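You operate a simulated robot arm through the tools that you are given. There is no shell and no other tool.

You are at the controls of a simulated robot arm. One attempt, no reset.

Task
Check the grey balance with the dotted weight and log the reading.
Fine: tare first. Lift the weight into the ring with the black fork, stand the fork back, shut the shield, then press LOG once steady. Set down upright: medium dotted weight, black fork.

It is judged by the outcome, as a careful person would: the job done as asked, and still so three seconds after it is handed in. It fails if anything else is knocked over, pushed out of place, dropped, spilled or broken.

Robot
A 7-joint arm with a two-finger parallel gripper, fixed in place. Base frame: the origin is at the foot of the arm, x ahead of it, y to its left, z up; the work surface is at about z = 0.78. Readings come in m, degrees, newtons and seconds.
Its first joint turns from -166.0 to 166.0 degrees. Payload 4.4 kg.
The TCP is the grasp point between the finger pads, 0.023 m short of the fingertips. In the tool frame z runs along the fingers and y along their closing line. Largest opening 0.094 m; finger width 0.038, thickness 0.01; the body of the gripper, 0.054 by 0.096 m, starts 0.039 m behind the TCP.
Orientation is that of the tool frame in the base frame, as a unit quaternion [w, x, y, z]. With the fingers straight down and closing along the base's y, the tool's x points along the base's -x, its y along +y and its z along -z.

Tools
- The arm moves only by the tool send_rows. Its argument "motion" is a list of rows, each an object of numbers (a shift or turn left out is 0, a gripper value left out holds the last): "dx", "dy", "dz": the shift along the tool's x, y, z in units of 250 mm (1.0 is 250 mm); "wx", "wy", "wz": the turn, a rotation vector about the tool's x, y, z in units of 60 degrees (1.0 is 60 degrees); "hand": the closure, from 0 (fully open) to 1 (shut). In form: [{"dx": .., "dy": .., "dz": .., "wx": .., "wy": .., "wz": .., "hand": ..}, ...]. A call has 1 to 20 rows; each row is the pose to reach, as a shift and turn from the pose commanded when the call began, along the tool's axes at that moment. A call with a number of a shift or a turn outside -1 to 1 is refused whole. Rows are played at 5 a second. More than 0.05 m and 8.6 degrees between two rows, or a gripper value outside its range, and nothing of the call is played. Where a pose cannot be reached the arm comes as near as it can. A force on the tool above 90 N (or 10 N above the force at the start of the call, whichever is more), or a blocked arm, ends the call early, and 0.2 s more pass. Each finger travels about 0.072 m/s and halts on what it meets, pressing with about 29 N; the grip force reading is that of the motor and also rises with nothing between the fingers. The clock runs only during rows and for 0.2 s after the last one: add rows that repeat a pose to give the fingers time. The reply holds the time, the measured pose of the TCP, the force on the tool along the base axes, the opening and the grip force, in the units named above and with some noise, with the torque about the TCP (base axes, N m) and any sound that the robot's microphone picked up.
- Cameras (640 x 400 px; columns grow to the right, rows downward): "scene" is fixed at [0.0515, 0.5005, 1.5795]; the picture's right is [-0.50, -0.87, 0.00], its down [-0.47, 0.27, -0.84] and it looks along [0.73, -0.42, -0.54] (base axes); focal length 352 px, centre (320, 200). "wrist" rides on the gripper at [0.086, 0.016, -0.075] in the tool frame; the picture's right is [-0.18, 0.98, 0.00], its down [-0.58, -0.11, -0.81] and it looks along [-0.79, -0.15, 0.59] (tool axes); focal length 243 px, centre (320, 200). There is no depth. A picture from a camera that has moved, and an enlarged one, comes with that camera's place and axes in the base frame and with its lens.
- snapshot(camera): a new picture of that camera. No time passes.
- inspect(camera, box): a new picture of the part [left, top, right, bottom] of that camera's present view, enlarged. No time passes.
- sign_off(): hands the job in; it is judged then, once.

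Nothing tells you positions but the pictures and the camera data. Unless the task says otherwise, let go and move clear before handing in.

The tools are called after "Request:" as a command line: name --argument value ..., lists and objects as JSON in quotes. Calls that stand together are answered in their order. send_rows: Moves the arm, as the interface text tells. Its arguments: {"type":"object","properties":{"motion":{"type":"array","items":{"type":"object","properties":{"dx":{"type":"number"},"dy":{"type":"number"},"dz":{"type":"number"},"wx":{"type":"number"},"wy":{"type":"number"},"wz":{"type":"number"},"hand":{"type":"number"}}}}},"required":["motion"]} The other tools are called the same way: snapshot (camera) takes a picture; inspect (camera, box) takes an enlarged picture of a part of a camera's view; sign_off () hands the job in.

At the start:

```text
time: 0.0
position: [0.7796, 0.3321, 1.3544]
tool_rot: [0.001, 0.0, 1.0, 0.0]
ft_force: [-0.6, 0.0, -1.6]
torque: [-0.02, -0.01, -0.01]
grip_width: 0.0941
grasp_force: 0.1
```

scene: 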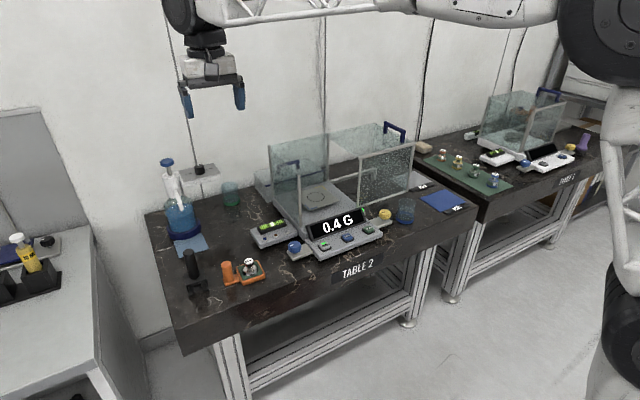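
wrist: 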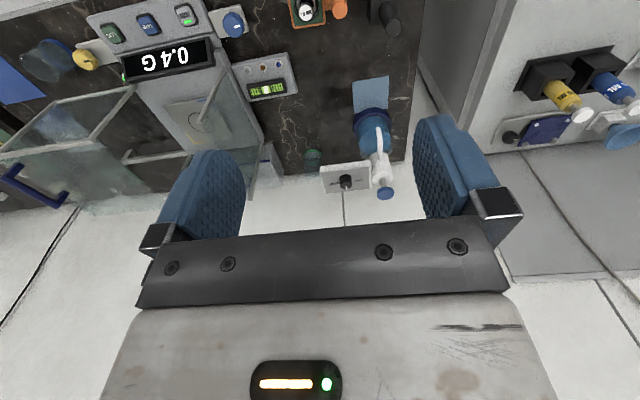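

I see a table with a balance that reads 0.4 g, a black fork in a stand on the left, and an orange item and a weight at the front. I'll look closer at each before moving.

Request:
inspect --camera "scene" --box '[160, 220, 300, 310]'

Request:
inspect --camera "scene" --box '[240, 120, 440, 260]'

Request:
inspect --camera "scene" --box '[400, 80, 620, 220]'

Request:
inspect --camera "wrist" --box '[60, 0, 420, 200]'

```text
4.44 times, centred on (230, 265) of scene
camera zoom: at [0.0515, 0.5005, 1.5795], right [-0.5, -0.87, 0.0], down [-0.47, 0.27, -0.84], along [0.73, -0.42, -0.54], focal length 1563 px, centre (720, -89)
```

zoom: 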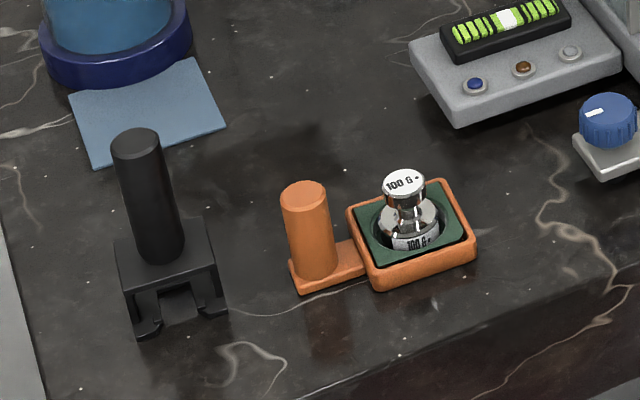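

```text
2.86 times, centred on (340, 190) of scene
camera zoom: at [0.0515, 0.5005, 1.5795], right [-0.5, -0.87, 0.0], down [-0.47, 0.27, -0.84], along [0.73, -0.42, -0.54], focal length 1005 px, centre (263, 229)
```

zoom: 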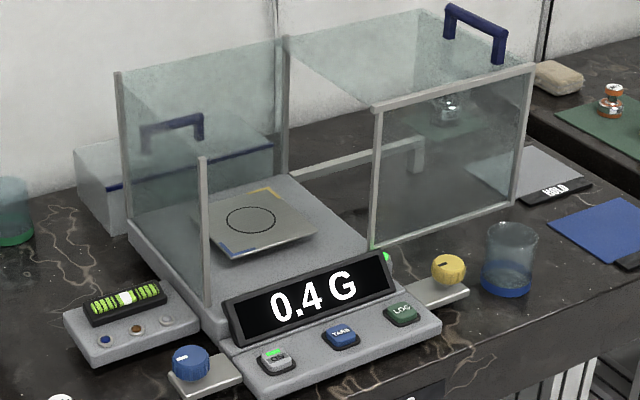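

```text
2.86 times, centred on (510, 150) of scene
camera zoom: at [0.0515, 0.5005, 1.5795], right [-0.5, -0.87, 0.0], down [-0.47, 0.27, -0.84], along [0.73, -0.42, -0.54], focal length 1005 px, centre (-223, 343)
```

zoom: 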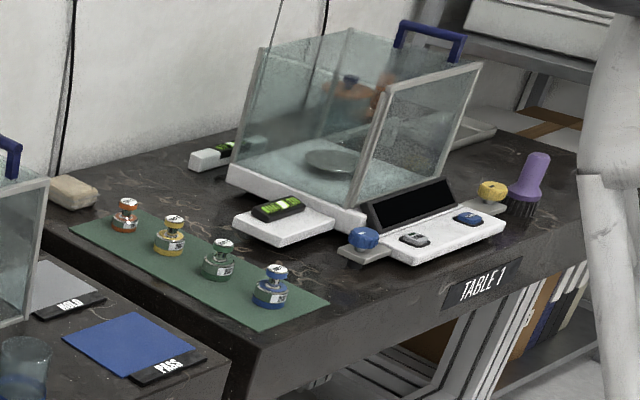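

```text
1.78 times, centred on (240, 100) of wrist
camera zoom: at [0.6923, 0.3487, 1.4302], right [0.18, 0.98, 0.0], down [0.58, -0.11, 0.81], along [0.79, -0.15, -0.59], focal length 431 px, centre (462, 378)
```

zoom: 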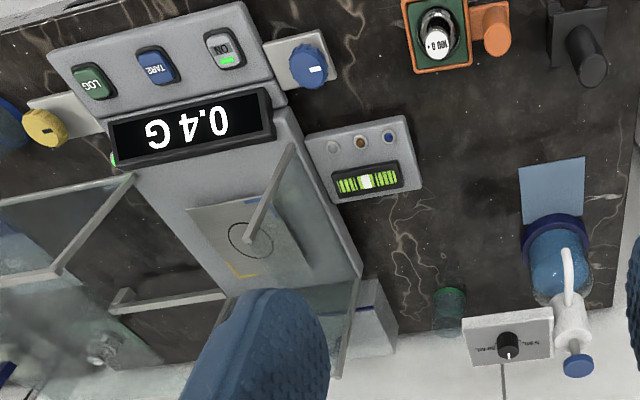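

The balance is on table 2 and still needs taring. I place its pan near (1.03, -0.04), the black fork near (0.89, 0.45) and the 100 g weight near (0.85, 0.295). I'll pull the arm back so the wrist camera can see the balance better.

Request:
send_rows --motion '[{"dx": 0.125, "dy": -0.125, "hand": 0}, {"dx": 0.25, "dy": -0.25}, {"dx": 0.375, "dy": -0.375}, {"dx": 0.5, "dy": -0.5}, {"dx": 0.625, "dy": -0.625}, {"dx": 0.75, "dy": -0.75}, {"dx": 0.875, "dy": -0.875}, {"dx": 1.0, "dy": -1.0}]'

```text
time: 1.8
position: [0.5279, 0.0815, 1.3533]
tool_rot: [0.0, 0.0, 1.0, 0.0]
ft_force: [-0.3, -0.5, -0.9]
torque: [-0.01, 0.01, 0.01]
grip_width: 0.0943
grasp_force: 0.0
```

The arm has pulled back. I'll take a wrist picture to see the balance from the front.

Request:
snapshot --camera "wrist"

Request:
inspect --camera "wrist" --box '[200, 0, 400, 125]'

```text
taken
camera wrist: at [0.4411, 0.0986, 1.4297], right [0.18, 0.98, 0.0], down [0.58, -0.11, 0.81], along [0.79, -0.15, -0.59], focal length 243 px, centre (320, 200)
```

wrist: 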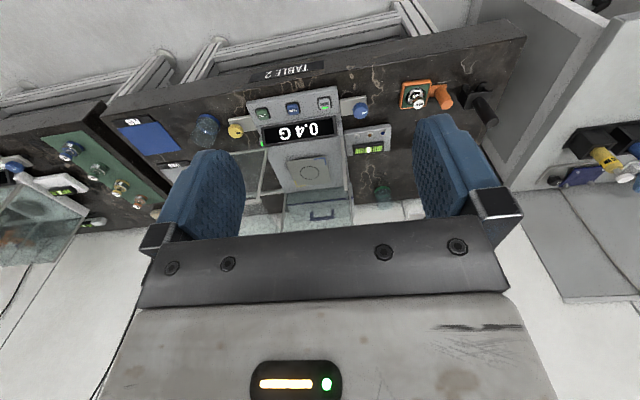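

```text
3.20 times, centred on (300, 62) of wrist
camera zoom: at [0.4411, 0.0986, 1.4297], right [0.18, 0.98, 0.0], down [0.58, -0.11, 0.81], along [0.79, -0.15, -0.59], focal length 776 px, centre (384, 640)
```

zoom: 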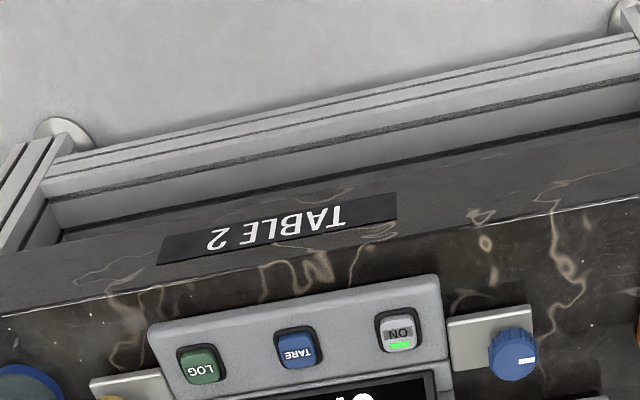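

The whole front of table 2 is in view, upside down. I'll enlarge the balance, the shield, the fork and the weight.

Request:
inspect --camera "wrist" --box '[230, 90, 390, 230]'

Request:
inspect --camera "wrist" --box '[370, 50, 530, 150]'

Request:
inspect --camera "scene" --box '[250, 110, 430, 222]'

```text
2.86 times, centred on (310, 160) of wrist
camera zoom: at [0.4411, 0.0986, 1.4297], right [0.18, 0.98, 0.0], down [0.58, -0.11, 0.81], along [0.79, -0.15, -0.59], focal length 693 px, centre (349, 314)
```

zoom: 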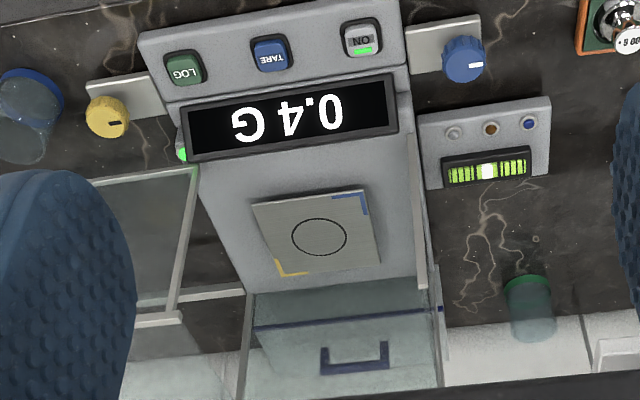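

```text
4.00 times, centred on (450, 100) of wrist
camera zoom: at [0.4411, 0.0986, 1.4297], right [0.18, 0.98, 0.0], down [0.58, -0.11, 0.81], along [0.79, -0.15, -0.59], focal length 970 px, centre (-200, 600)
```

zoom: 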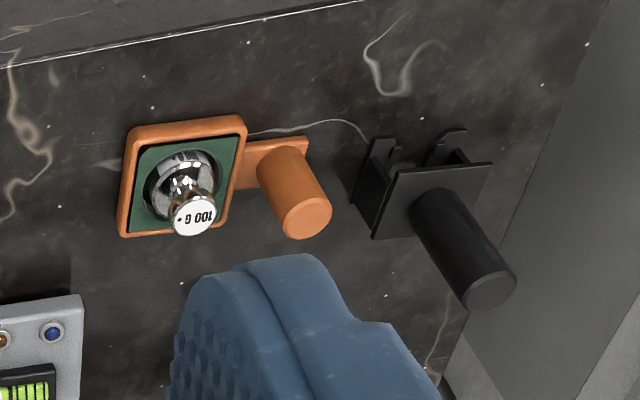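

```text
3.56 times, centred on (340, 166) of scene
camera zoom: at [0.0515, 0.5005, 1.5795], right [-0.5, -0.87, 0.0], down [-0.47, 0.27, -0.84], along [0.73, -0.42, -0.54], focal length 1250 px, centre (249, 321)
```

zoom: 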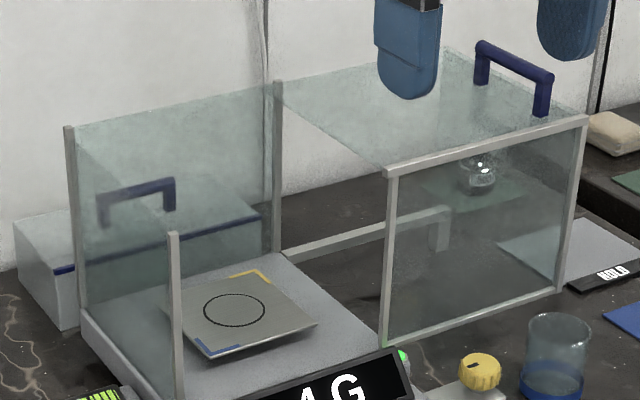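

The hood, made of the top, front and side glass, is slid open to the right, and the pan with its ring is clear. The fork opens toward the robot. I'll bring the camera nearer to the fork and weight to learn their shapes.

Request:
send_rows --motion '[{"dx": -0.03, "dy": 0.125, "dz": 0.125}, {"dx": -0.06, "dy": 0.25, "dz": 0.25}, {"dx": -0.09, "dy": 0.375, "dz": 0.375}, {"dx": -0.12, "dy": 0.5, "dz": 0.5}, {"dx": -0.15, "dy": 0.625, "dz": 0.625}, {"dx": -0.18, "dy": 0.75, "dz": 0.75}, {"dx": -0.21, "dy": 0.875, "dz": 0.875}, {"dx": -0.24, "dy": 1.0, "dz": 1.0}]'

Request:
snapshot --camera "wrist"

```text
time: 3.6
position: [0.5873, 0.3325, 1.1076]
tool_rot: [0.002, 0.0, 1.0, 0.001]
ft_force: [0.1, 0.3, 0.6]
torque: [-0.03, -0.03, 0.03]
grip_width: 0.0941
grasp_force: 0.1
```

```text
taken
camera wrist: at [0.5012, 0.3491, 1.1828], right [0.18, 0.98, 0.0], down [0.58, -0.11, 0.81], along [0.79, -0.15, -0.59], focal length 243 px, centre (320, 200)
```

wrist: 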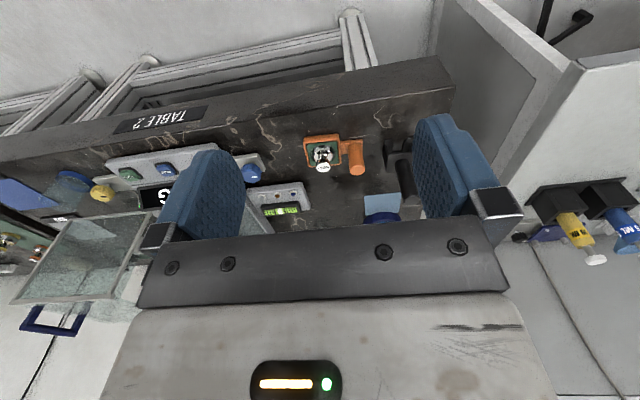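

Request:
send_rows --motion '[{"dx": 0.0, "dy": 0.1, "dz": 0.15}, {"dx": 0.0, "dy": 0.2, "dz": 0.3}, {"dx": 0.0, "dy": 0.3, "dz": 0.45}, {"dx": 0.0, "dy": 0.4, "dz": 0.54}]'

Request:
snapshot --camera "wrist"

Request:
inspect --camera "wrist" --box '[240, 60, 420, 180]'

```text
time: 4.6
position: [0.5909, 0.4332, 0.9686]
tool_rot: [0.001, 0.0, 1.0, 0.001]
ft_force: [0.3, -1.0, 0.6]
torque: [0.01, 0.01, 0.0]
grip_width: 0.0942
grasp_force: 0.0
```

```text
taken
camera wrist: at [0.5033, 0.4492, 1.0443], right [0.18, 0.98, 0.0], down [0.58, -0.11, 0.81], along [0.79, -0.15, -0.59], focal length 243 px, centre (320, 200)
```

wrist: 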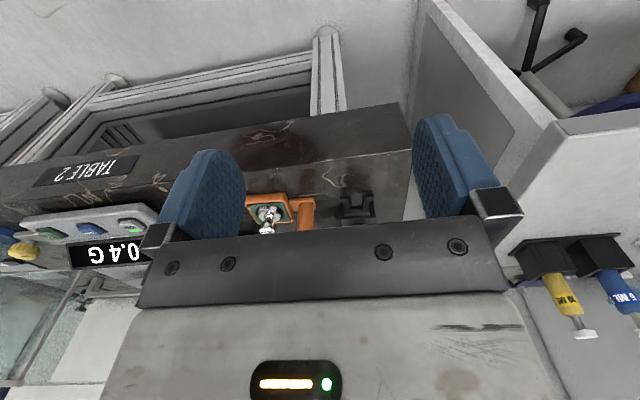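

```text
3.33 times, centred on (330, 120) of wrist
camera zoom: at [0.5033, 0.4492, 1.0443], right [0.18, 0.98, 0.0], down [0.58, -0.11, 0.81], along [0.79, -0.15, -0.59], focal length 809 px, centre (287, 467)
```

zoom: 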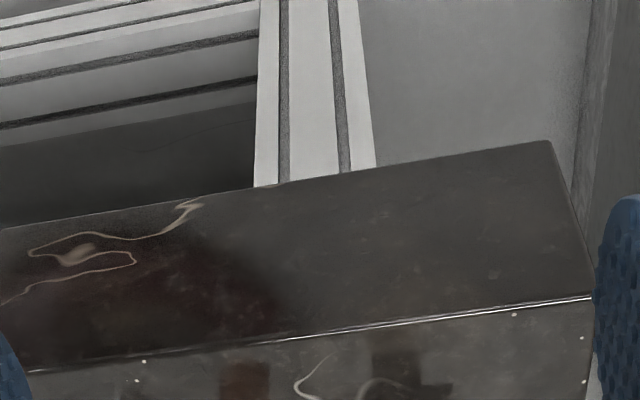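

Request:
inspect --camera "wrist" --box '[240, 170, 410, 240]'

```text
3.76 times, centred on (325, 205) of wrist
camera zoom: at [0.5033, 0.4492, 1.0443], right [0.18, 0.98, 0.0], down [0.58, -0.11, 0.81], along [0.79, -0.15, -0.59], focal length 913 px, centre (301, 181)
```

zoom: 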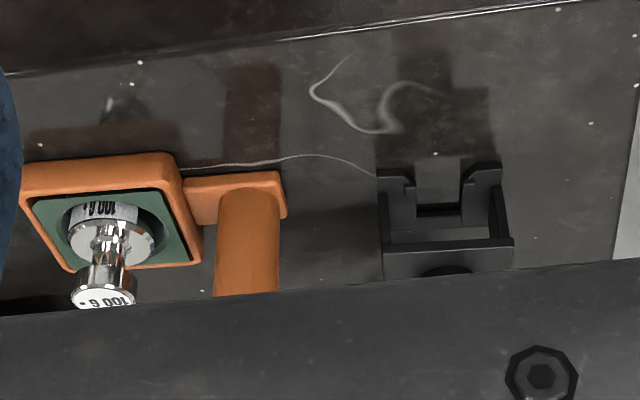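

Request:
send_rows --motion '[{"dx": -0.147, "dy": -0.043, "dz": -0.11}, {"dx": -0.293, "dy": -0.087, "dz": -0.22}, {"dx": -0.44, "dy": -0.13, "dz": -0.33}, {"dx": -0.44, "dy": -0.13, "dz": -0.33}]'

Request:
inspect --camera "wrist" --box '[245, 90, 405, 190]'

Request:
inspect --camera "wrist" --box '[330, 90, 410, 140]'

Request:
inspect --camera "wrist" --box '[245, 100, 325, 150]'

```text
time: 5.6
position: [0.7005, 0.4, 1.0516]
tool_rot: [0.001, 0.0, 1.0, 0.0]
ft_force: [-0.5, -0.1, 0.0]
torque: [0.01, 0.01, -0.01]
grip_width: 0.0939
grasp_force: 0.0
```

```text
4.00 times, centred on (325, 140) of wrist
camera zoom: at [0.6142, 0.4162, 1.1271], right [0.18, 0.98, 0.0], down [0.58, -0.11, 0.81], along [0.79, -0.15, -0.59], focal length 970 px, centre (300, 440)
```

zoom: 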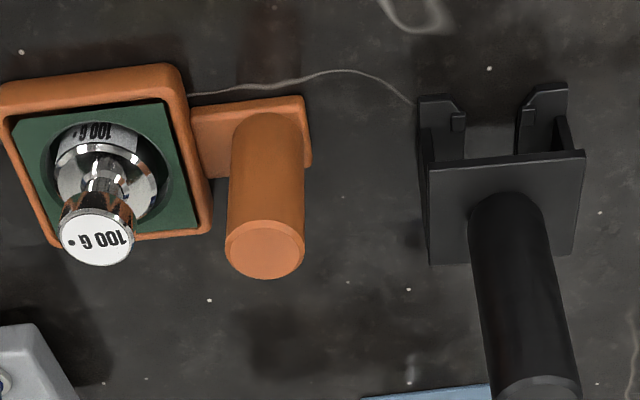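

```text
8.00 times, centred on (370, 115) of wrist
camera zoom: at [0.6142, 0.4162, 1.1271], right [0.18, 0.98, 0.0], down [0.58, -0.11, 0.81], along [0.79, -0.15, -0.59], focal length 1941 px, centre (-80, 880)
```

zoom: 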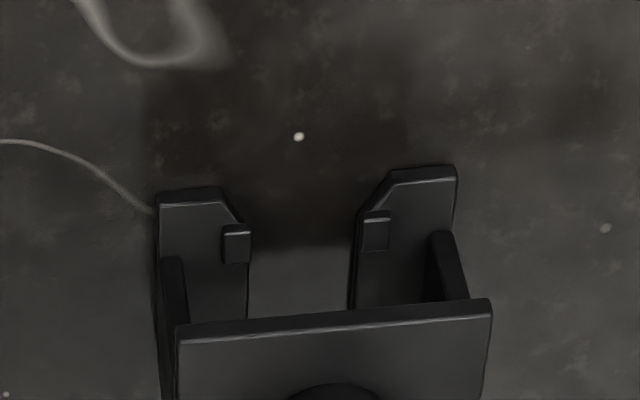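

```text
8.00 times, centred on (285, 125) of wrist
camera zoom: at [0.6142, 0.4162, 1.1271], right [0.18, 0.98, 0.0], down [0.58, -0.11, 0.81], along [0.79, -0.15, -0.59], focal length 1941 px, centre (600, 800)
```

zoom: 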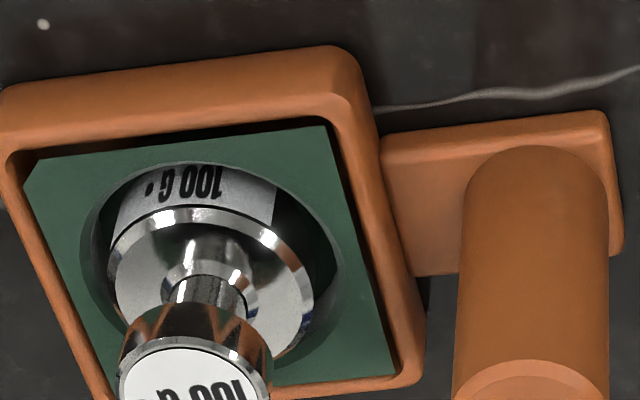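

The fork is a small frame with two flat tines opening toward the robot, small end stops, a roof plate and a post handle. The weight has a 3 cm knob over a thinner neck. I'll enlarge both from the scene camera to measure heights.

Request:
inspect --camera "scene" --box '[225, 250, 275, 285]'

Request:
inspect --camera "scene" --box '[165, 240, 225, 300]'

Request:
inspect --camera "scene" --box '[360, 120, 430, 180]'

```text
11.43 times, centred on (250, 268) of scene
camera zoom: at [0.0515, 0.5005, 1.5795], right [-0.5, -0.87, 0.0], down [-0.47, 0.27, -0.84], along [0.73, -0.42, -0.54], focal length 4018 px, centre (1120, -571)
```

zoom: 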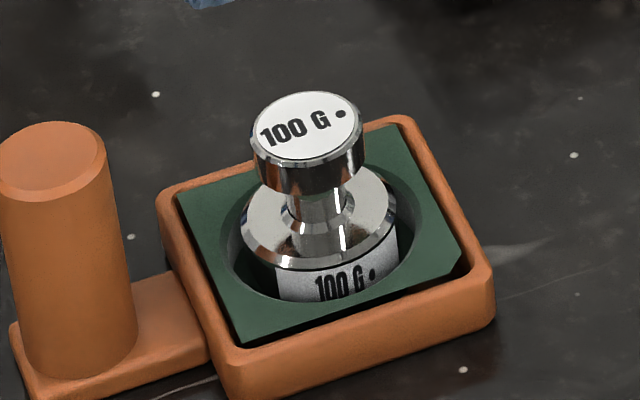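

```text
6.67 times, centred on (195, 270) of scene
camera zoom: at [0.0515, 0.5005, 1.5795], right [-0.5, -0.87, 0.0], down [-0.47, 0.27, -0.84], along [0.73, -0.42, -0.54], focal length 2344 px, centre (1153, -267)
```

zoom: 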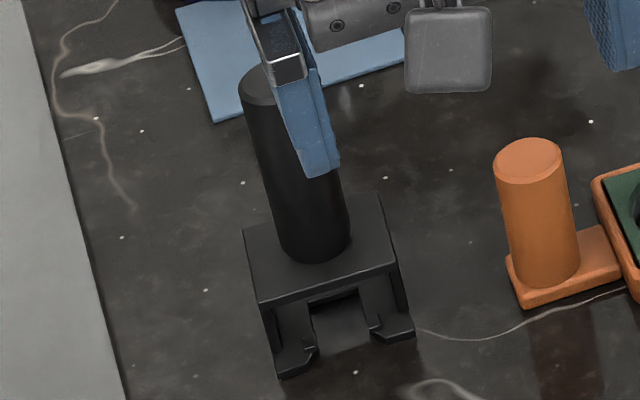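

```text
6.67 times, centred on (395, 150) of scene
camera zoom: at [0.0515, 0.5005, 1.5795], right [-0.5, -0.87, 0.0], down [-0.47, 0.27, -0.84], along [0.73, -0.42, -0.54], focal length 2344 px, centre (-180, 533)
```

zoom: 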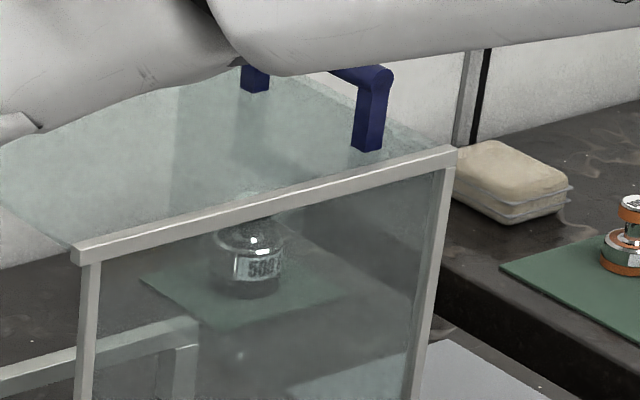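

The weight on the stand is the 100 G one with the dot; the one behind the hood reads 500. The ring centre comes out near (1.03, -0.046, 0.873), and TARE near (0.815, -0.043, 0.83). I'll move above the buttons with the fingers shut to do the tare first.

Request:
send_rows --motion '[{"dx": -0.02, "dy": -0.19, "hand": 0.3}, {"dx": -0.05, "dy": -0.38, "hand": 0.6}, {"dx": -0.08, "dy": -0.57, "hand": 1.0}, {"dx": -0.1, "dy": -0.76}, {"dx": -0.12, "dy": -0.95}]'

Request:
send_rows --motion '[{"dx": -0.02, "dy": -0.18}, {"dx": -0.04, "dy": -0.36}, {"dx": -0.06, "dy": -0.54}, {"dx": -0.08, "dy": -0.72}, {"dx": -0.08, "dy": -0.81}]'

Request:
snapshot --camera "wrist"

Request:
snapshot --camera "scene"

```text
time: 6.8
position: [0.7287, 0.1618, 1.0513]
tool_rot: [0.001, 0.0, 1.0, -0.001]
ft_force: [0.9, 0.6, 0.2]
torque: [0.02, -0.02, 0.02]
grip_width: 0.0
grasp_force: 29.0
```

```text
time: 8.0
position: [0.7472, -0.0415, 1.0503]
tool_rot: [0.002, 0.0, 1.0, 0.0]
ft_force: [0.4, -0.3, 0.5]
torque: [0.02, 0.02, 0.01]
grip_width: 0.0001
grasp_force: 28.5
```

```text
taken
camera wrist: at [0.6609, -0.0245, 1.1264], right [0.18, 0.98, 0.0], down [0.58, -0.11, 0.81], along [0.79, -0.15, -0.59], focal length 243 px, centre (320, 200)
```

wrist: 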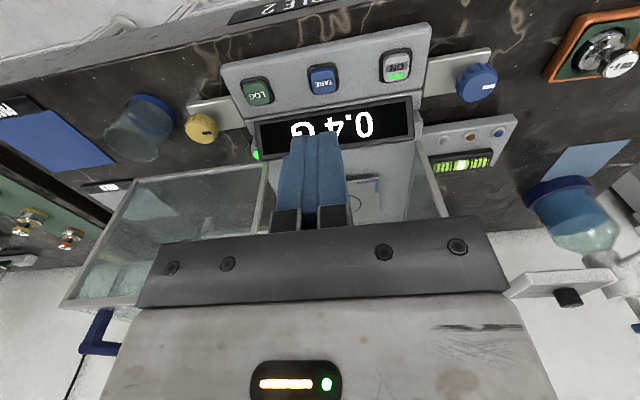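

```text
taken
```

scene: 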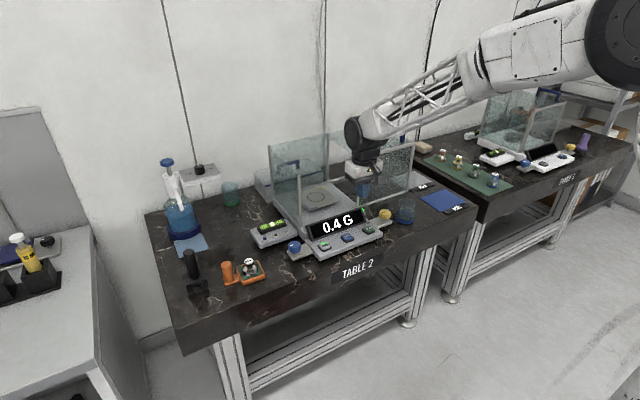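

I can see the panel clearly; TARE is near (0.814, -0.048). I'll zoom in to measure the panel and shield better.

Request:
inspect --camera "wrist" --box '[220, 20, 450, 160]'

Request:
inspect --camera "wrist" --box '[60, 130, 290, 270]'

Request:
inspect --camera "wrist" --box '[330, 130, 500, 240]'

```text
2.78 times, centred on (335, 90) of wrist
camera zoom: at [0.6609, -0.0245, 1.1264], right [0.18, 0.98, 0.0], down [0.58, -0.11, 0.81], along [0.79, -0.15, -0.59], focal length 675 px, centre (278, 506)
```

zoom: 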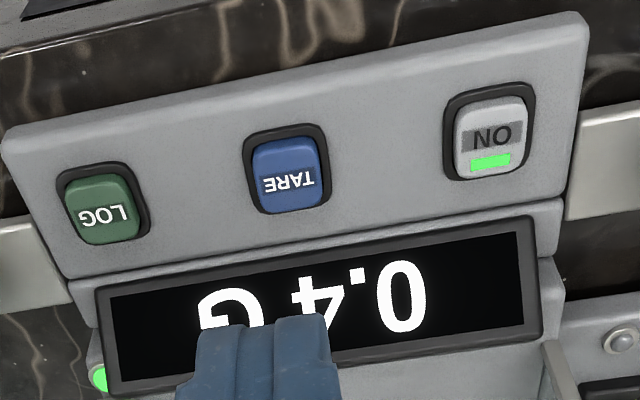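

```text
2.78 times, centred on (175, 200) of wrist
camera zoom: at [0.6609, -0.0245, 1.1264], right [0.18, 0.98, 0.0], down [0.58, -0.11, 0.81], along [0.79, -0.15, -0.59], focal length 675 px, centre (724, 200)
```

zoom: 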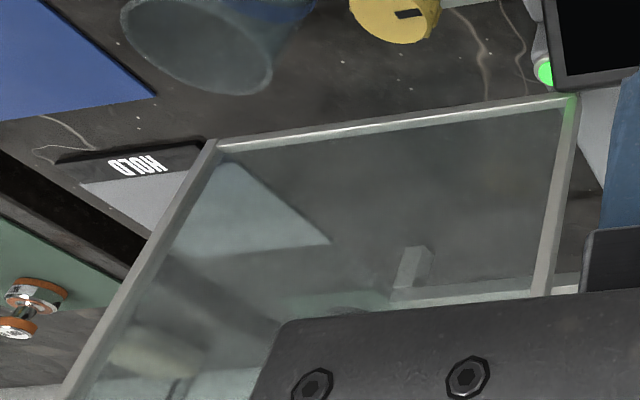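

```text
3.64 times, centred on (415, 185) of wrist
camera zoom: at [0.6609, -0.0245, 1.1264], right [0.18, 0.98, 0.0], down [0.58, -0.11, 0.81], along [0.79, -0.15, -0.59], focal length 882 px, centre (-26, 254)
```

zoom: 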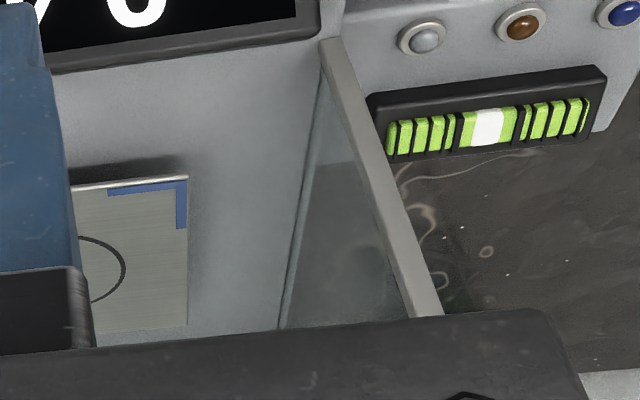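

Request:
send_rows --motion '[{"dx": -0.064, "dy": -0.006, "dz": 0.15}, {"dx": -0.128, "dy": -0.013, "dz": 0.3}, {"dx": -0.19, "dy": -0.02, "dz": 0.45}, {"dx": -0.256, "dy": -0.026, "dz": 0.6}, {"dx": -0.256, "dy": -0.026, "dz": 0.6}]'

Request:
snapshot --camera "wrist"

Request:
inspect --camera "scene" --box '[290, 190, 410, 265]'

```text
time: 9.2
position: [0.8141, -0.0471, 0.9025]
tool_rot: [0.001, 0.0, 1.0, 0.0]
ft_force: [0.5, -0.3, 0.1]
torque: [-0.03, -0.01, 0.03]
grip_width: 0.0
grasp_force: 28.6
```

```text
taken
camera wrist: at [0.7277, -0.0299, 0.977], right [0.18, 0.98, 0.0], down [0.58, -0.11, 0.81], along [0.79, -0.15, -0.59], focal length 243 px, centre (320, 200)
```

wrist: 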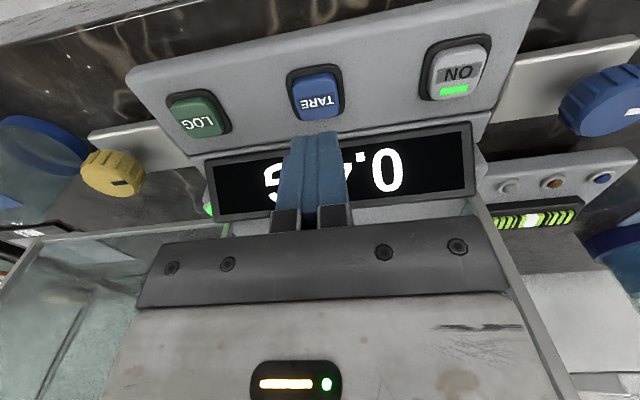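

```text
5.33 times, centred on (350, 228) of scene
camera zoom: at [0.0515, 0.5005, 1.5795], right [-0.5, -0.87, 0.0], down [-0.47, 0.27, -0.84], along [0.73, -0.42, -0.54], focal length 1875 px, centre (160, 53)
```

zoom: 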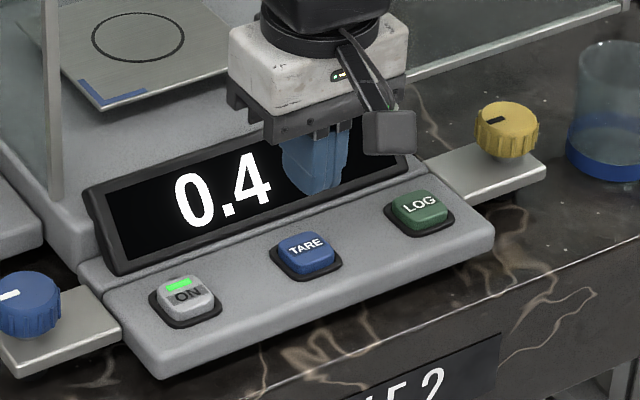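

The fingertips are right over TARE. I'll lower to just above the button, then press in small steps.

Request:
send_rows --motion '[{"dz": 0.06}, {"dz": 0.12}, {"dz": 0.16}, {"dz": 0.16}]'

Request:
inspect --camera "scene" --box '[310, 210, 380, 255]'

Request:
inspect --camera "wrist" --box '[250, 60, 390, 160]'

```text
time: 10.2
position: [0.8133, -0.0465, 0.862]
tool_rot: [0.0, -0.001, 1.0, 0.0]
ft_force: [0.0, -0.3, 0.5]
torque: [0.0, -0.04, 0.03]
grip_width: 0.0
grasp_force: 29.1
```

```text
8.89 times, centred on (345, 232) of scene
camera zoom: at [0.0515, 0.5005, 1.5795], right [-0.5, -0.87, 0.0], down [-0.47, 0.27, -0.84], along [0.73, -0.42, -0.54], focal length 3125 px, centre (98, -89)
```

zoom: 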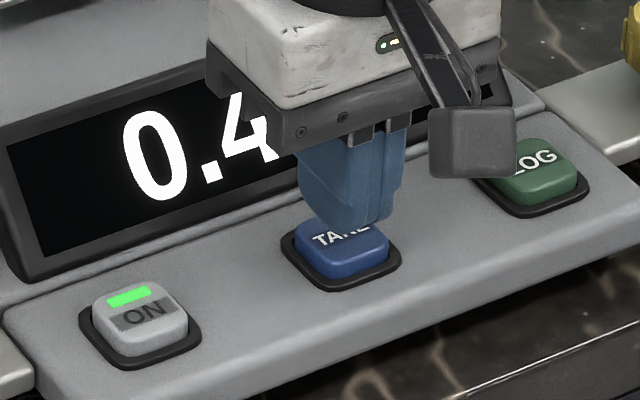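

```text
4.00 times, centred on (320, 110) of wrist
camera zoom: at [0.7272, -0.0294, 0.9369], right [0.18, 0.98, 0.0], down [0.58, -0.11, 0.81], along [0.79, -0.15, -0.59], focal length 970 px, centre (320, 560)
```

zoom: 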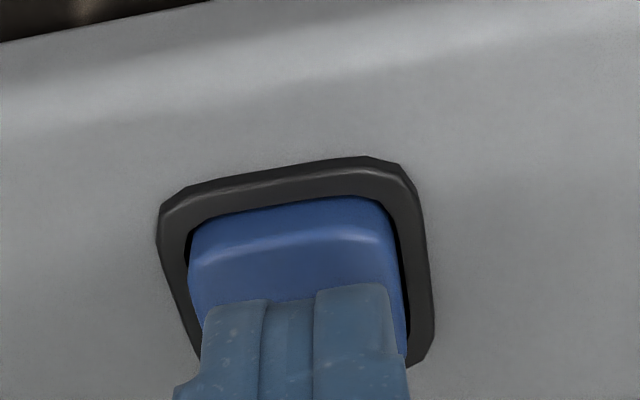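

Request:
send_rows --motion '[{"dx": 0.008, "dz": 0.008}, {"dx": 0.012, "dz": 0.016}, {"dx": 0.012, "dz": 0.024}, {"dx": 0.012, "dz": 0.03}]'

```text
time: 11.2
position: [0.8108, -0.0452, 0.855]
tool_rot: [0.0, 0.0, 1.0, 0.001]
ft_force: [-0.7, -0.1, 0.4]
torque: [-0.03, 0.0, -0.01]
grip_width: 0.0001
grasp_force: 29.3
```

Request:
send_rows --motion '[{"dz": 0.006}, {"dz": 0.012}, {"dz": 0.012}]'

Request:
inspect --camera "scene" --box '[310, 210, 380, 255]'

```text
time: 12.0
position: [0.8108, -0.0458, 0.8506]
tool_rot: [0.001, -0.001, 1.0, 0.0]
ft_force: [-0.2, 0.6, -0.6]
torque: [0.01, -0.01, -0.02]
grip_width: 0.0001
grasp_force: 29.3
```

```text
8.89 times, centred on (345, 232) of scene
camera zoom: at [0.0515, 0.5005, 1.5795], right [-0.5, -0.87, 0.0], down [-0.47, 0.27, -0.84], along [0.73, -0.42, -0.54], focal length 3125 px, centre (98, -89)
```

zoom: 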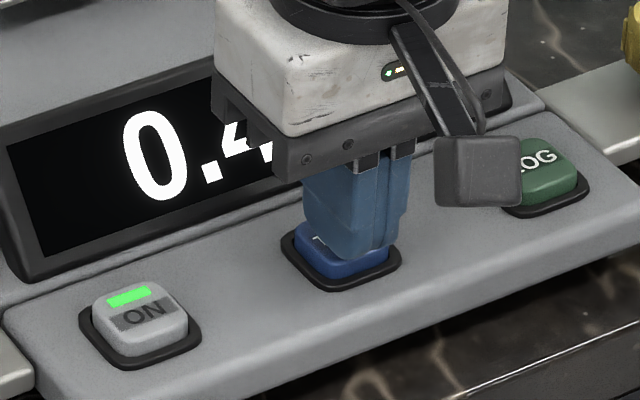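

Request:
send_rows --motion '[{"dz": 0.004}, {"dz": 0.008}, {"dz": 0.008}]'

```text
time: 12.8
position: [0.8104, -0.0456, 0.8496]
tool_rot: [0.001, 0.0, 1.0, 0.001]
ft_force: [0.1, -0.3, 0.1]
torque: [0.0, -0.02, 0.01]
grip_width: 0.0001
grasp_force: 28.7
```

Request:
send_rows --motion '[{"dz": 0.004}, {"dz": 0.008}, {"dz": 0.008}]'

```text
time: 13.6
position: [0.8098, -0.0464, 0.847]
tool_rot: [0.001, 0.001, 1.0, 0.0]
ft_force: [0.4, 0.2, 0.1]
torque: [0.05, 0.01, 0.03]
grip_width: 0.0
grasp_force: 29.0
```

Request:
send_rows --motion '[{"dz": 0.004}, {"dz": 0.008}, {"dz": 0.008}]'

Request:
inspect --camera "scene" --box '[310, 210, 380, 255]'

```text
time: 14.4
position: [0.8102, -0.0462, 0.8456]
tool_rot: [0.001, 0.0, 1.0, 0.0]
ft_force: [0.5, 0.8, 1.7]
torque: [0.03, 0.01, -0.01]
grip_width: 0.0
grasp_force: 28.7
```

```text
8.89 times, centred on (345, 232) of scene
camera zoom: at [0.0515, 0.5005, 1.5795], right [-0.5, -0.87, 0.0], down [-0.47, 0.27, -0.84], along [0.73, -0.42, -0.54], focal length 3125 px, centre (98, -89)
```

zoom: 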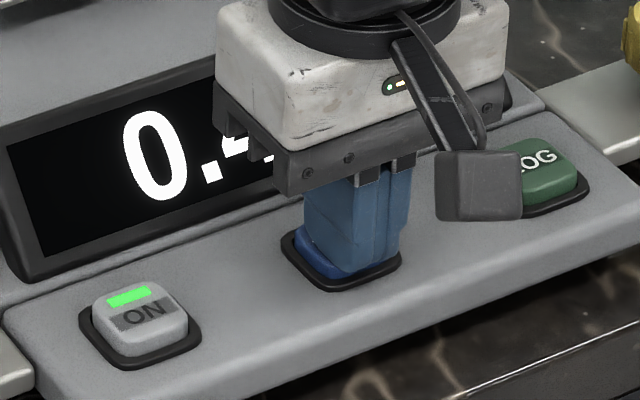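

Light contact on the button (1.7 N). I'll press on gently.

Request:
send_rows --motion '[{"dz": 0.004}, {"dz": 0.008}, {"dz": 0.008}]'

Request:
inspect --camera "scene" --box '[290, 190, 410, 265]'

```text
time: 15.2
position: [0.8108, -0.0471, 0.8431]
tool_rot: [0.001, 0.001, 1.0, -0.001]
ft_force: [-1.0, -0.8, 3.5]
torque: [-0.03, 0.07, 0.02]
grip_width: 0.0001
grasp_force: 29.3
heard: click
```

```text
5.33 times, centred on (350, 228) of scene
camera zoom: at [0.0515, 0.5005, 1.5795], right [-0.5, -0.87, 0.0], down [-0.47, 0.27, -0.84], along [0.73, -0.42, -0.54], focal length 1875 px, centre (160, 53)
```

zoom: 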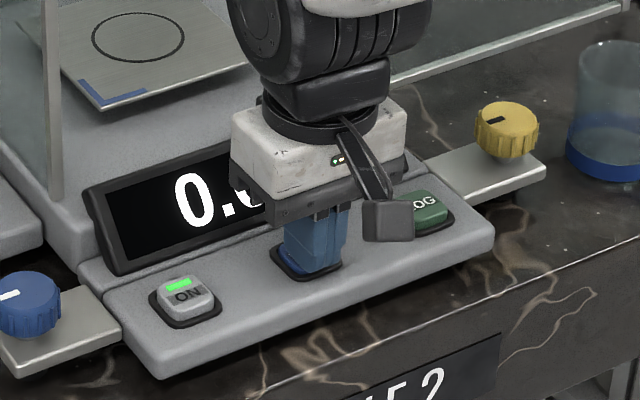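

The button clicked. I'll back off straight up and read the display.

Request:
send_rows --motion '[{"dz": -0.04}, {"dz": -0.2}, {"dz": -0.4}, {"dz": -0.6}, {"dz": -0.8}, {"dz": -0.9}]'

Request:
inspect --camera "scene" --box '[290, 190, 410, 265]'

Request:
snapshot --camera "wrist"

```text
time: 16.6
position: [0.8097, -0.0463, 1.0671]
tool_rot: [0.0, 0.0, 1.0, 0.0]
ft_force: [0.2, 0.5, 0.1]
torque: [0.03, -0.06, -0.01]
grip_width: 0.0001
grasp_force: 28.9
```

```text
5.33 times, centred on (350, 228) of scene
camera zoom: at [0.0515, 0.5005, 1.5795], right [-0.5, -0.87, 0.0], down [-0.47, 0.27, -0.84], along [0.73, -0.42, -0.54], focal length 1875 px, centre (160, 53)
```

zoom: 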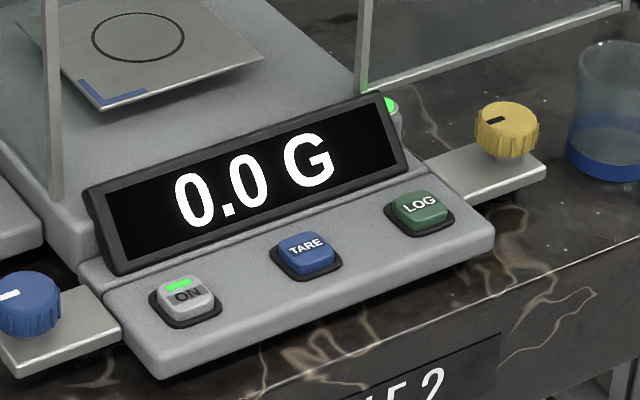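

```text
taken
camera wrist: at [0.7236, -0.0294, 1.1427], right [0.18, 0.98, 0.0], down [0.58, -0.11, 0.81], along [0.79, -0.15, -0.59], focal length 243 px, centre (320, 200)
```

wrist: 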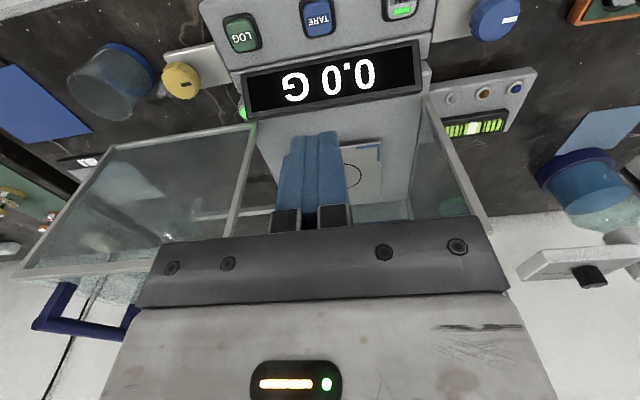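

The balance reads 0.0 G, so the tare is done. Before fetching the fork I'll study the shield, pan and left wall from here.

Request:
inspect --camera "wrist" --box '[10, 110, 270, 272]'

Request:
inspect --camera "wrist" --box '[330, 90, 500, 240]'

Request:
inspect --camera "wrist" --box '[10, 250, 170, 350]'

Request:
inspect --camera "scene" --box '[330, 105, 430, 220]'

```text
2.46 times, centred on (140, 191) of wrist
camera zoom: at [0.7236, -0.0294, 1.1427], right [0.18, 0.98, 0.0], down [0.58, -0.11, 0.81], along [0.79, -0.15, -0.59], focal length 597 px, centre (763, 222)
```

zoom: 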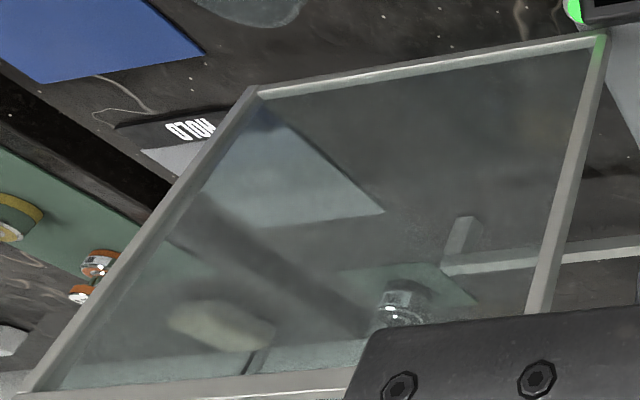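

```text
2.67 times, centred on (415, 165) of wrist
camera zoom: at [0.7236, -0.0294, 1.1427], right [0.18, 0.98, 0.0], down [0.58, -0.11, 0.81], along [0.79, -0.15, -0.59], focal length 647 px, centre (67, 293)
```

zoom: 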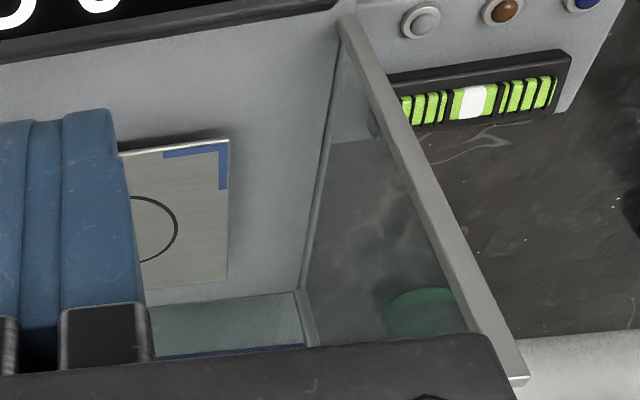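

```text
4.00 times, centred on (90, 300) of wrist
camera zoom: at [0.7236, -0.0294, 1.1427], right [0.18, 0.98, 0.0], down [0.58, -0.11, 0.81], along [0.79, -0.15, -0.59], focal length 970 px, centre (1240, -200)
```

zoom: 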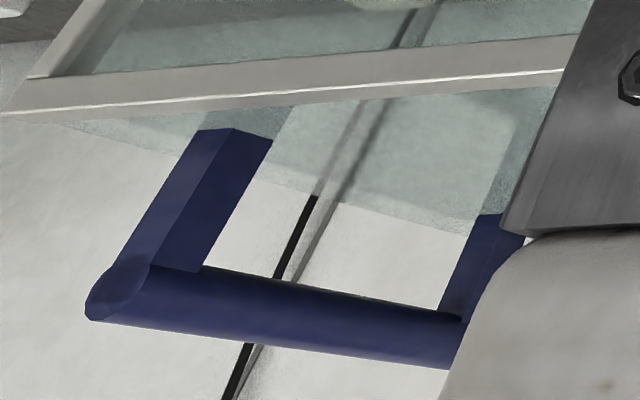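

```text
3.48 times, centred on (380, 162) of scene
camera zoom: at [0.0515, 0.5005, 1.5795], right [-0.5, -0.87, 0.0], down [-0.47, 0.27, -0.84], along [0.73, -0.42, -0.54], focal length 1223 px, centre (111, 330)
```

zoom: 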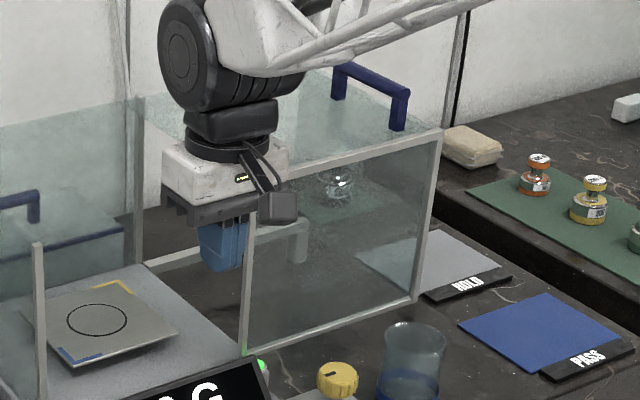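

The shield hood spans about y -0.16 to -0.395 with its top near z 1.06. It must slide +y to meet the left wall at y≈0.07. The fork and the ring lie at the edge of straight-down reach, so I'll grip with the tool tilted forward 30°. Next I move above the fork with the fingers open, turning as I go.

Request:
send_rows --motion '[{"dx": 0.02, "dy": 0.125, "wz": -0.125, "hand": 0}, {"dx": 0.04, "dy": 0.25, "wz": -0.25}, {"dx": 0.06, "dy": 0.375, "wz": -0.375}, {"dx": 0.08, "dy": 0.5, "wz": -0.5}, {"dx": 0.1, "dy": 0.625, "wz": -0.625}, {"dx": 0.12, "dy": 0.75, "wz": -0.75}, {"dx": 0.14, "dy": 0.875, "wz": -0.875}, {"dx": 0.16, "dy": 1.0, "wz": -1.0}, {"dx": 0.16, "dy": 1.0, "wz": -1.0}]'

Request:
snapshot --camera "wrist"

Request:
snapshot --camera "scene"

```text
time: 18.6
position: [0.7707, 0.2052, 1.0682]
tool_rot: [0.001, -0.501, 0.865, 0.001]
ft_force: [0.0, -0.8, -0.7]
torque: [-0.01, 0.01, 0.0]
grip_width: 0.0939
grasp_force: 0.2
```

```text
taken
camera wrist: at [0.7134, 0.1384, 1.1437], right [-0.76, 0.65, 0.0], down [0.38, 0.45, 0.81], along [0.52, 0.61, -0.59], focal length 243 px, centre (320, 200)
```

wrist: 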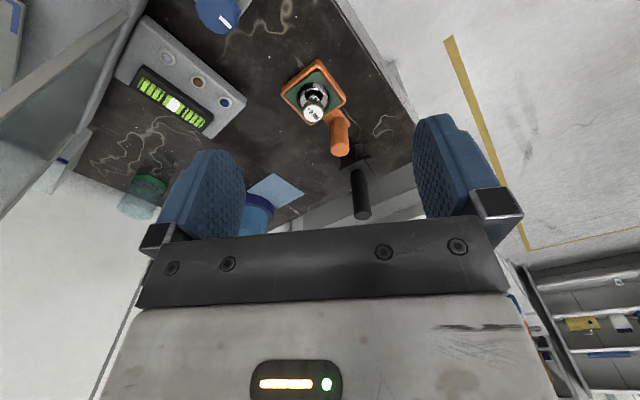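

```text
taken
```

scene: 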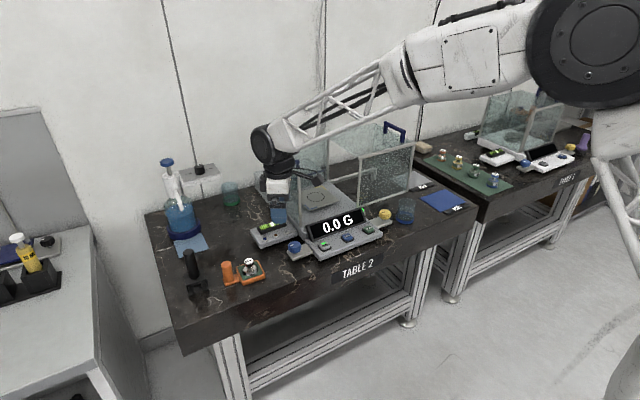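

Request:
inspect --camera "wrist" --box '[270, 50, 410, 140]'

Request:
inspect --camera "wrist" --box '[310, 140, 410, 230]'

```text
4.44 times, centred on (340, 95) of wrist
camera zoom: at [0.7134, 0.1384, 1.1437], right [-0.76, 0.65, 0.0], down [0.38, 0.45, 0.81], along [0.52, 0.61, -0.59], focal length 1078 px, centre (231, 667)
```

zoom: 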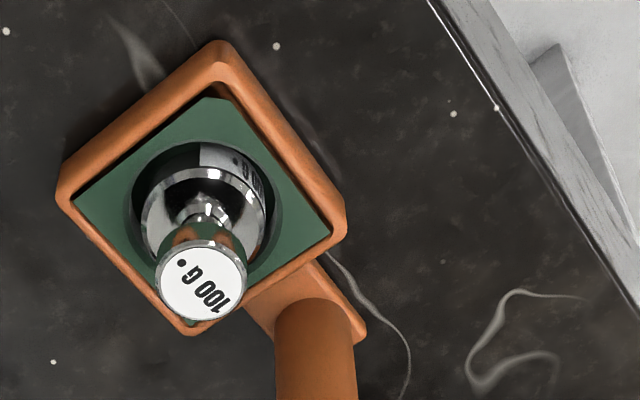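

```text
4.44 times, centred on (360, 185) of wrist
camera zoom: at [0.7134, 0.1384, 1.1437], right [-0.76, 0.65, 0.0], down [0.38, 0.45, 0.81], along [0.52, 0.61, -0.59], focal length 1078 px, centre (142, 267)
```

zoom: 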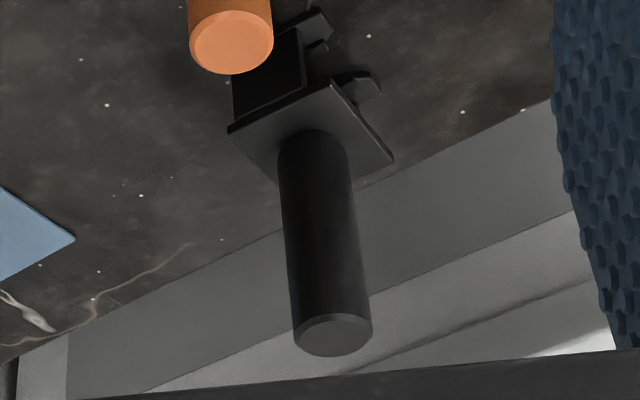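

Combining views, the post axis is near (0.884, 0.4515), the roof plate near z 0.829, and the post top near z 0.92. The weight is at (0.855, 0.289), with its knob top near z 0.838. I'll go to a tilted pre-grasp pose above and short of the post.

Request:
send_rows --motion '[{"dx": -0.137, "dy": 0.017, "dz": 0.042, "wy": -0.083}, {"dx": -0.273, "dy": 0.033, "dz": 0.083, "wy": -0.167}, {"dx": -0.41, "dy": 0.05, "dz": 0.125, "wy": -0.25}, {"dx": -0.547, "dy": 0.066, "dz": 0.167, "wy": -0.333}, {"dx": -0.683, "dy": 0.083, "dz": 0.208, "wy": -0.417}, {"dx": -0.82, "dy": 0.1, "dz": 0.25, "wy": -0.5}, {"dx": -0.82, "dy": 0.1, "dz": 0.25, "wy": -0.5}]'

Request:
snapshot --camera "wrist"

Request:
inspect --camera "scene" --box '[150, 180, 310, 310]'

```text
time: 20.2
position: [0.8526, 0.3922, 1.0073]
tool_rot: [0.225, -0.483, 0.836, 0.129]
ft_force: [-0.3, -0.1, 0.2]
torque: [0.0, 0.01, 0.0]
grip_width: 0.0941
grasp_force: 0.1
```

```text
taken
camera wrist: at [0.7824, 0.304, 1.0289], right [-0.77, 0.63, 0.09], down [0.14, 0.03, 0.99], along [0.62, 0.78, -0.11], focal length 243 px, centre (320, 200)
```

wrist: 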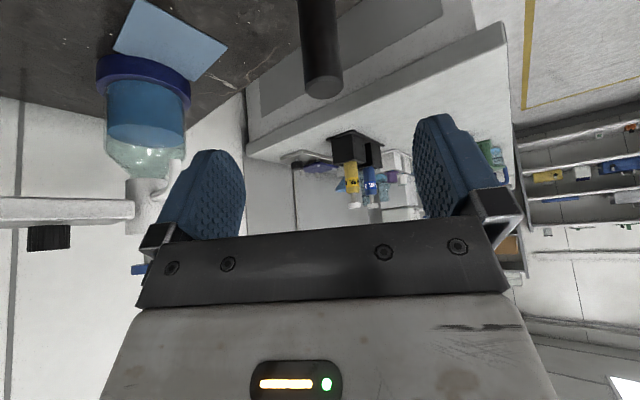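

```text
3.08 times, centred on (230, 245) of scene
camera zoom: at [0.0515, 0.5005, 1.5795], right [-0.5, -0.87, 0.0], down [-0.47, 0.27, -0.84], along [0.73, -0.42, -0.54], focal length 1082 px, centre (597, 62)
```

zoom: 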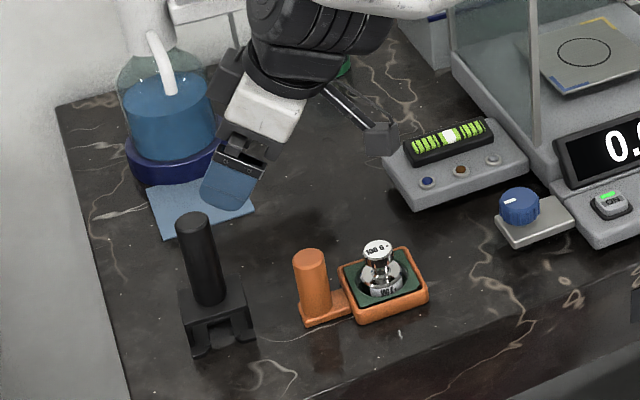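

The post lines up with the tool's plane, about 1.7 mm off centre. I'll advance most of the way along the tool axis and check.

Request:
send_rows --motion '[{"dz": 0.12}, {"dz": 0.24}, {"dz": 0.36}, {"dz": 0.36}]'

Request:
snapshot --camera "wrist"

Request:
inspect --camera "scene" --box '[150, 200, 270, 310]'

```text
time: 21.2
position: [0.8753, 0.4307, 0.9289]
tool_rot: [0.225, -0.483, 0.836, 0.13]
ft_force: [0.3, -0.9, -0.1]
torque: [0.03, 0.01, -0.02]
grip_width: 0.0939
grasp_force: 0.0
```

```text
taken
camera wrist: at [0.8047, 0.3417, 0.9505], right [-0.77, 0.63, 0.09], down [0.14, 0.03, 0.99], along [0.62, 0.78, -0.11], focal length 243 px, centre (320, 200)
```

wrist: 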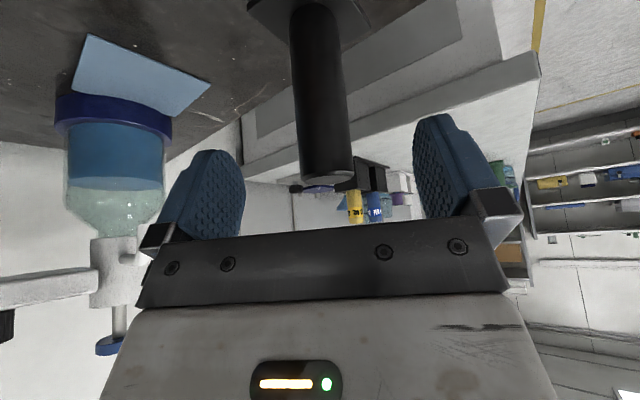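

```text
3.64 times, centred on (210, 255) of scene
camera zoom: at [0.0515, 0.5005, 1.5795], right [-0.5, -0.87, 0.0], down [-0.47, 0.27, -0.84], along [0.73, -0.42, -0.54], focal length 1279 px, centre (720, 0)
```

zoom: 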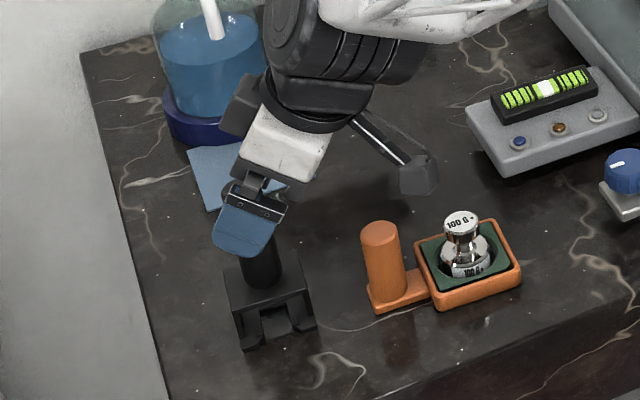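

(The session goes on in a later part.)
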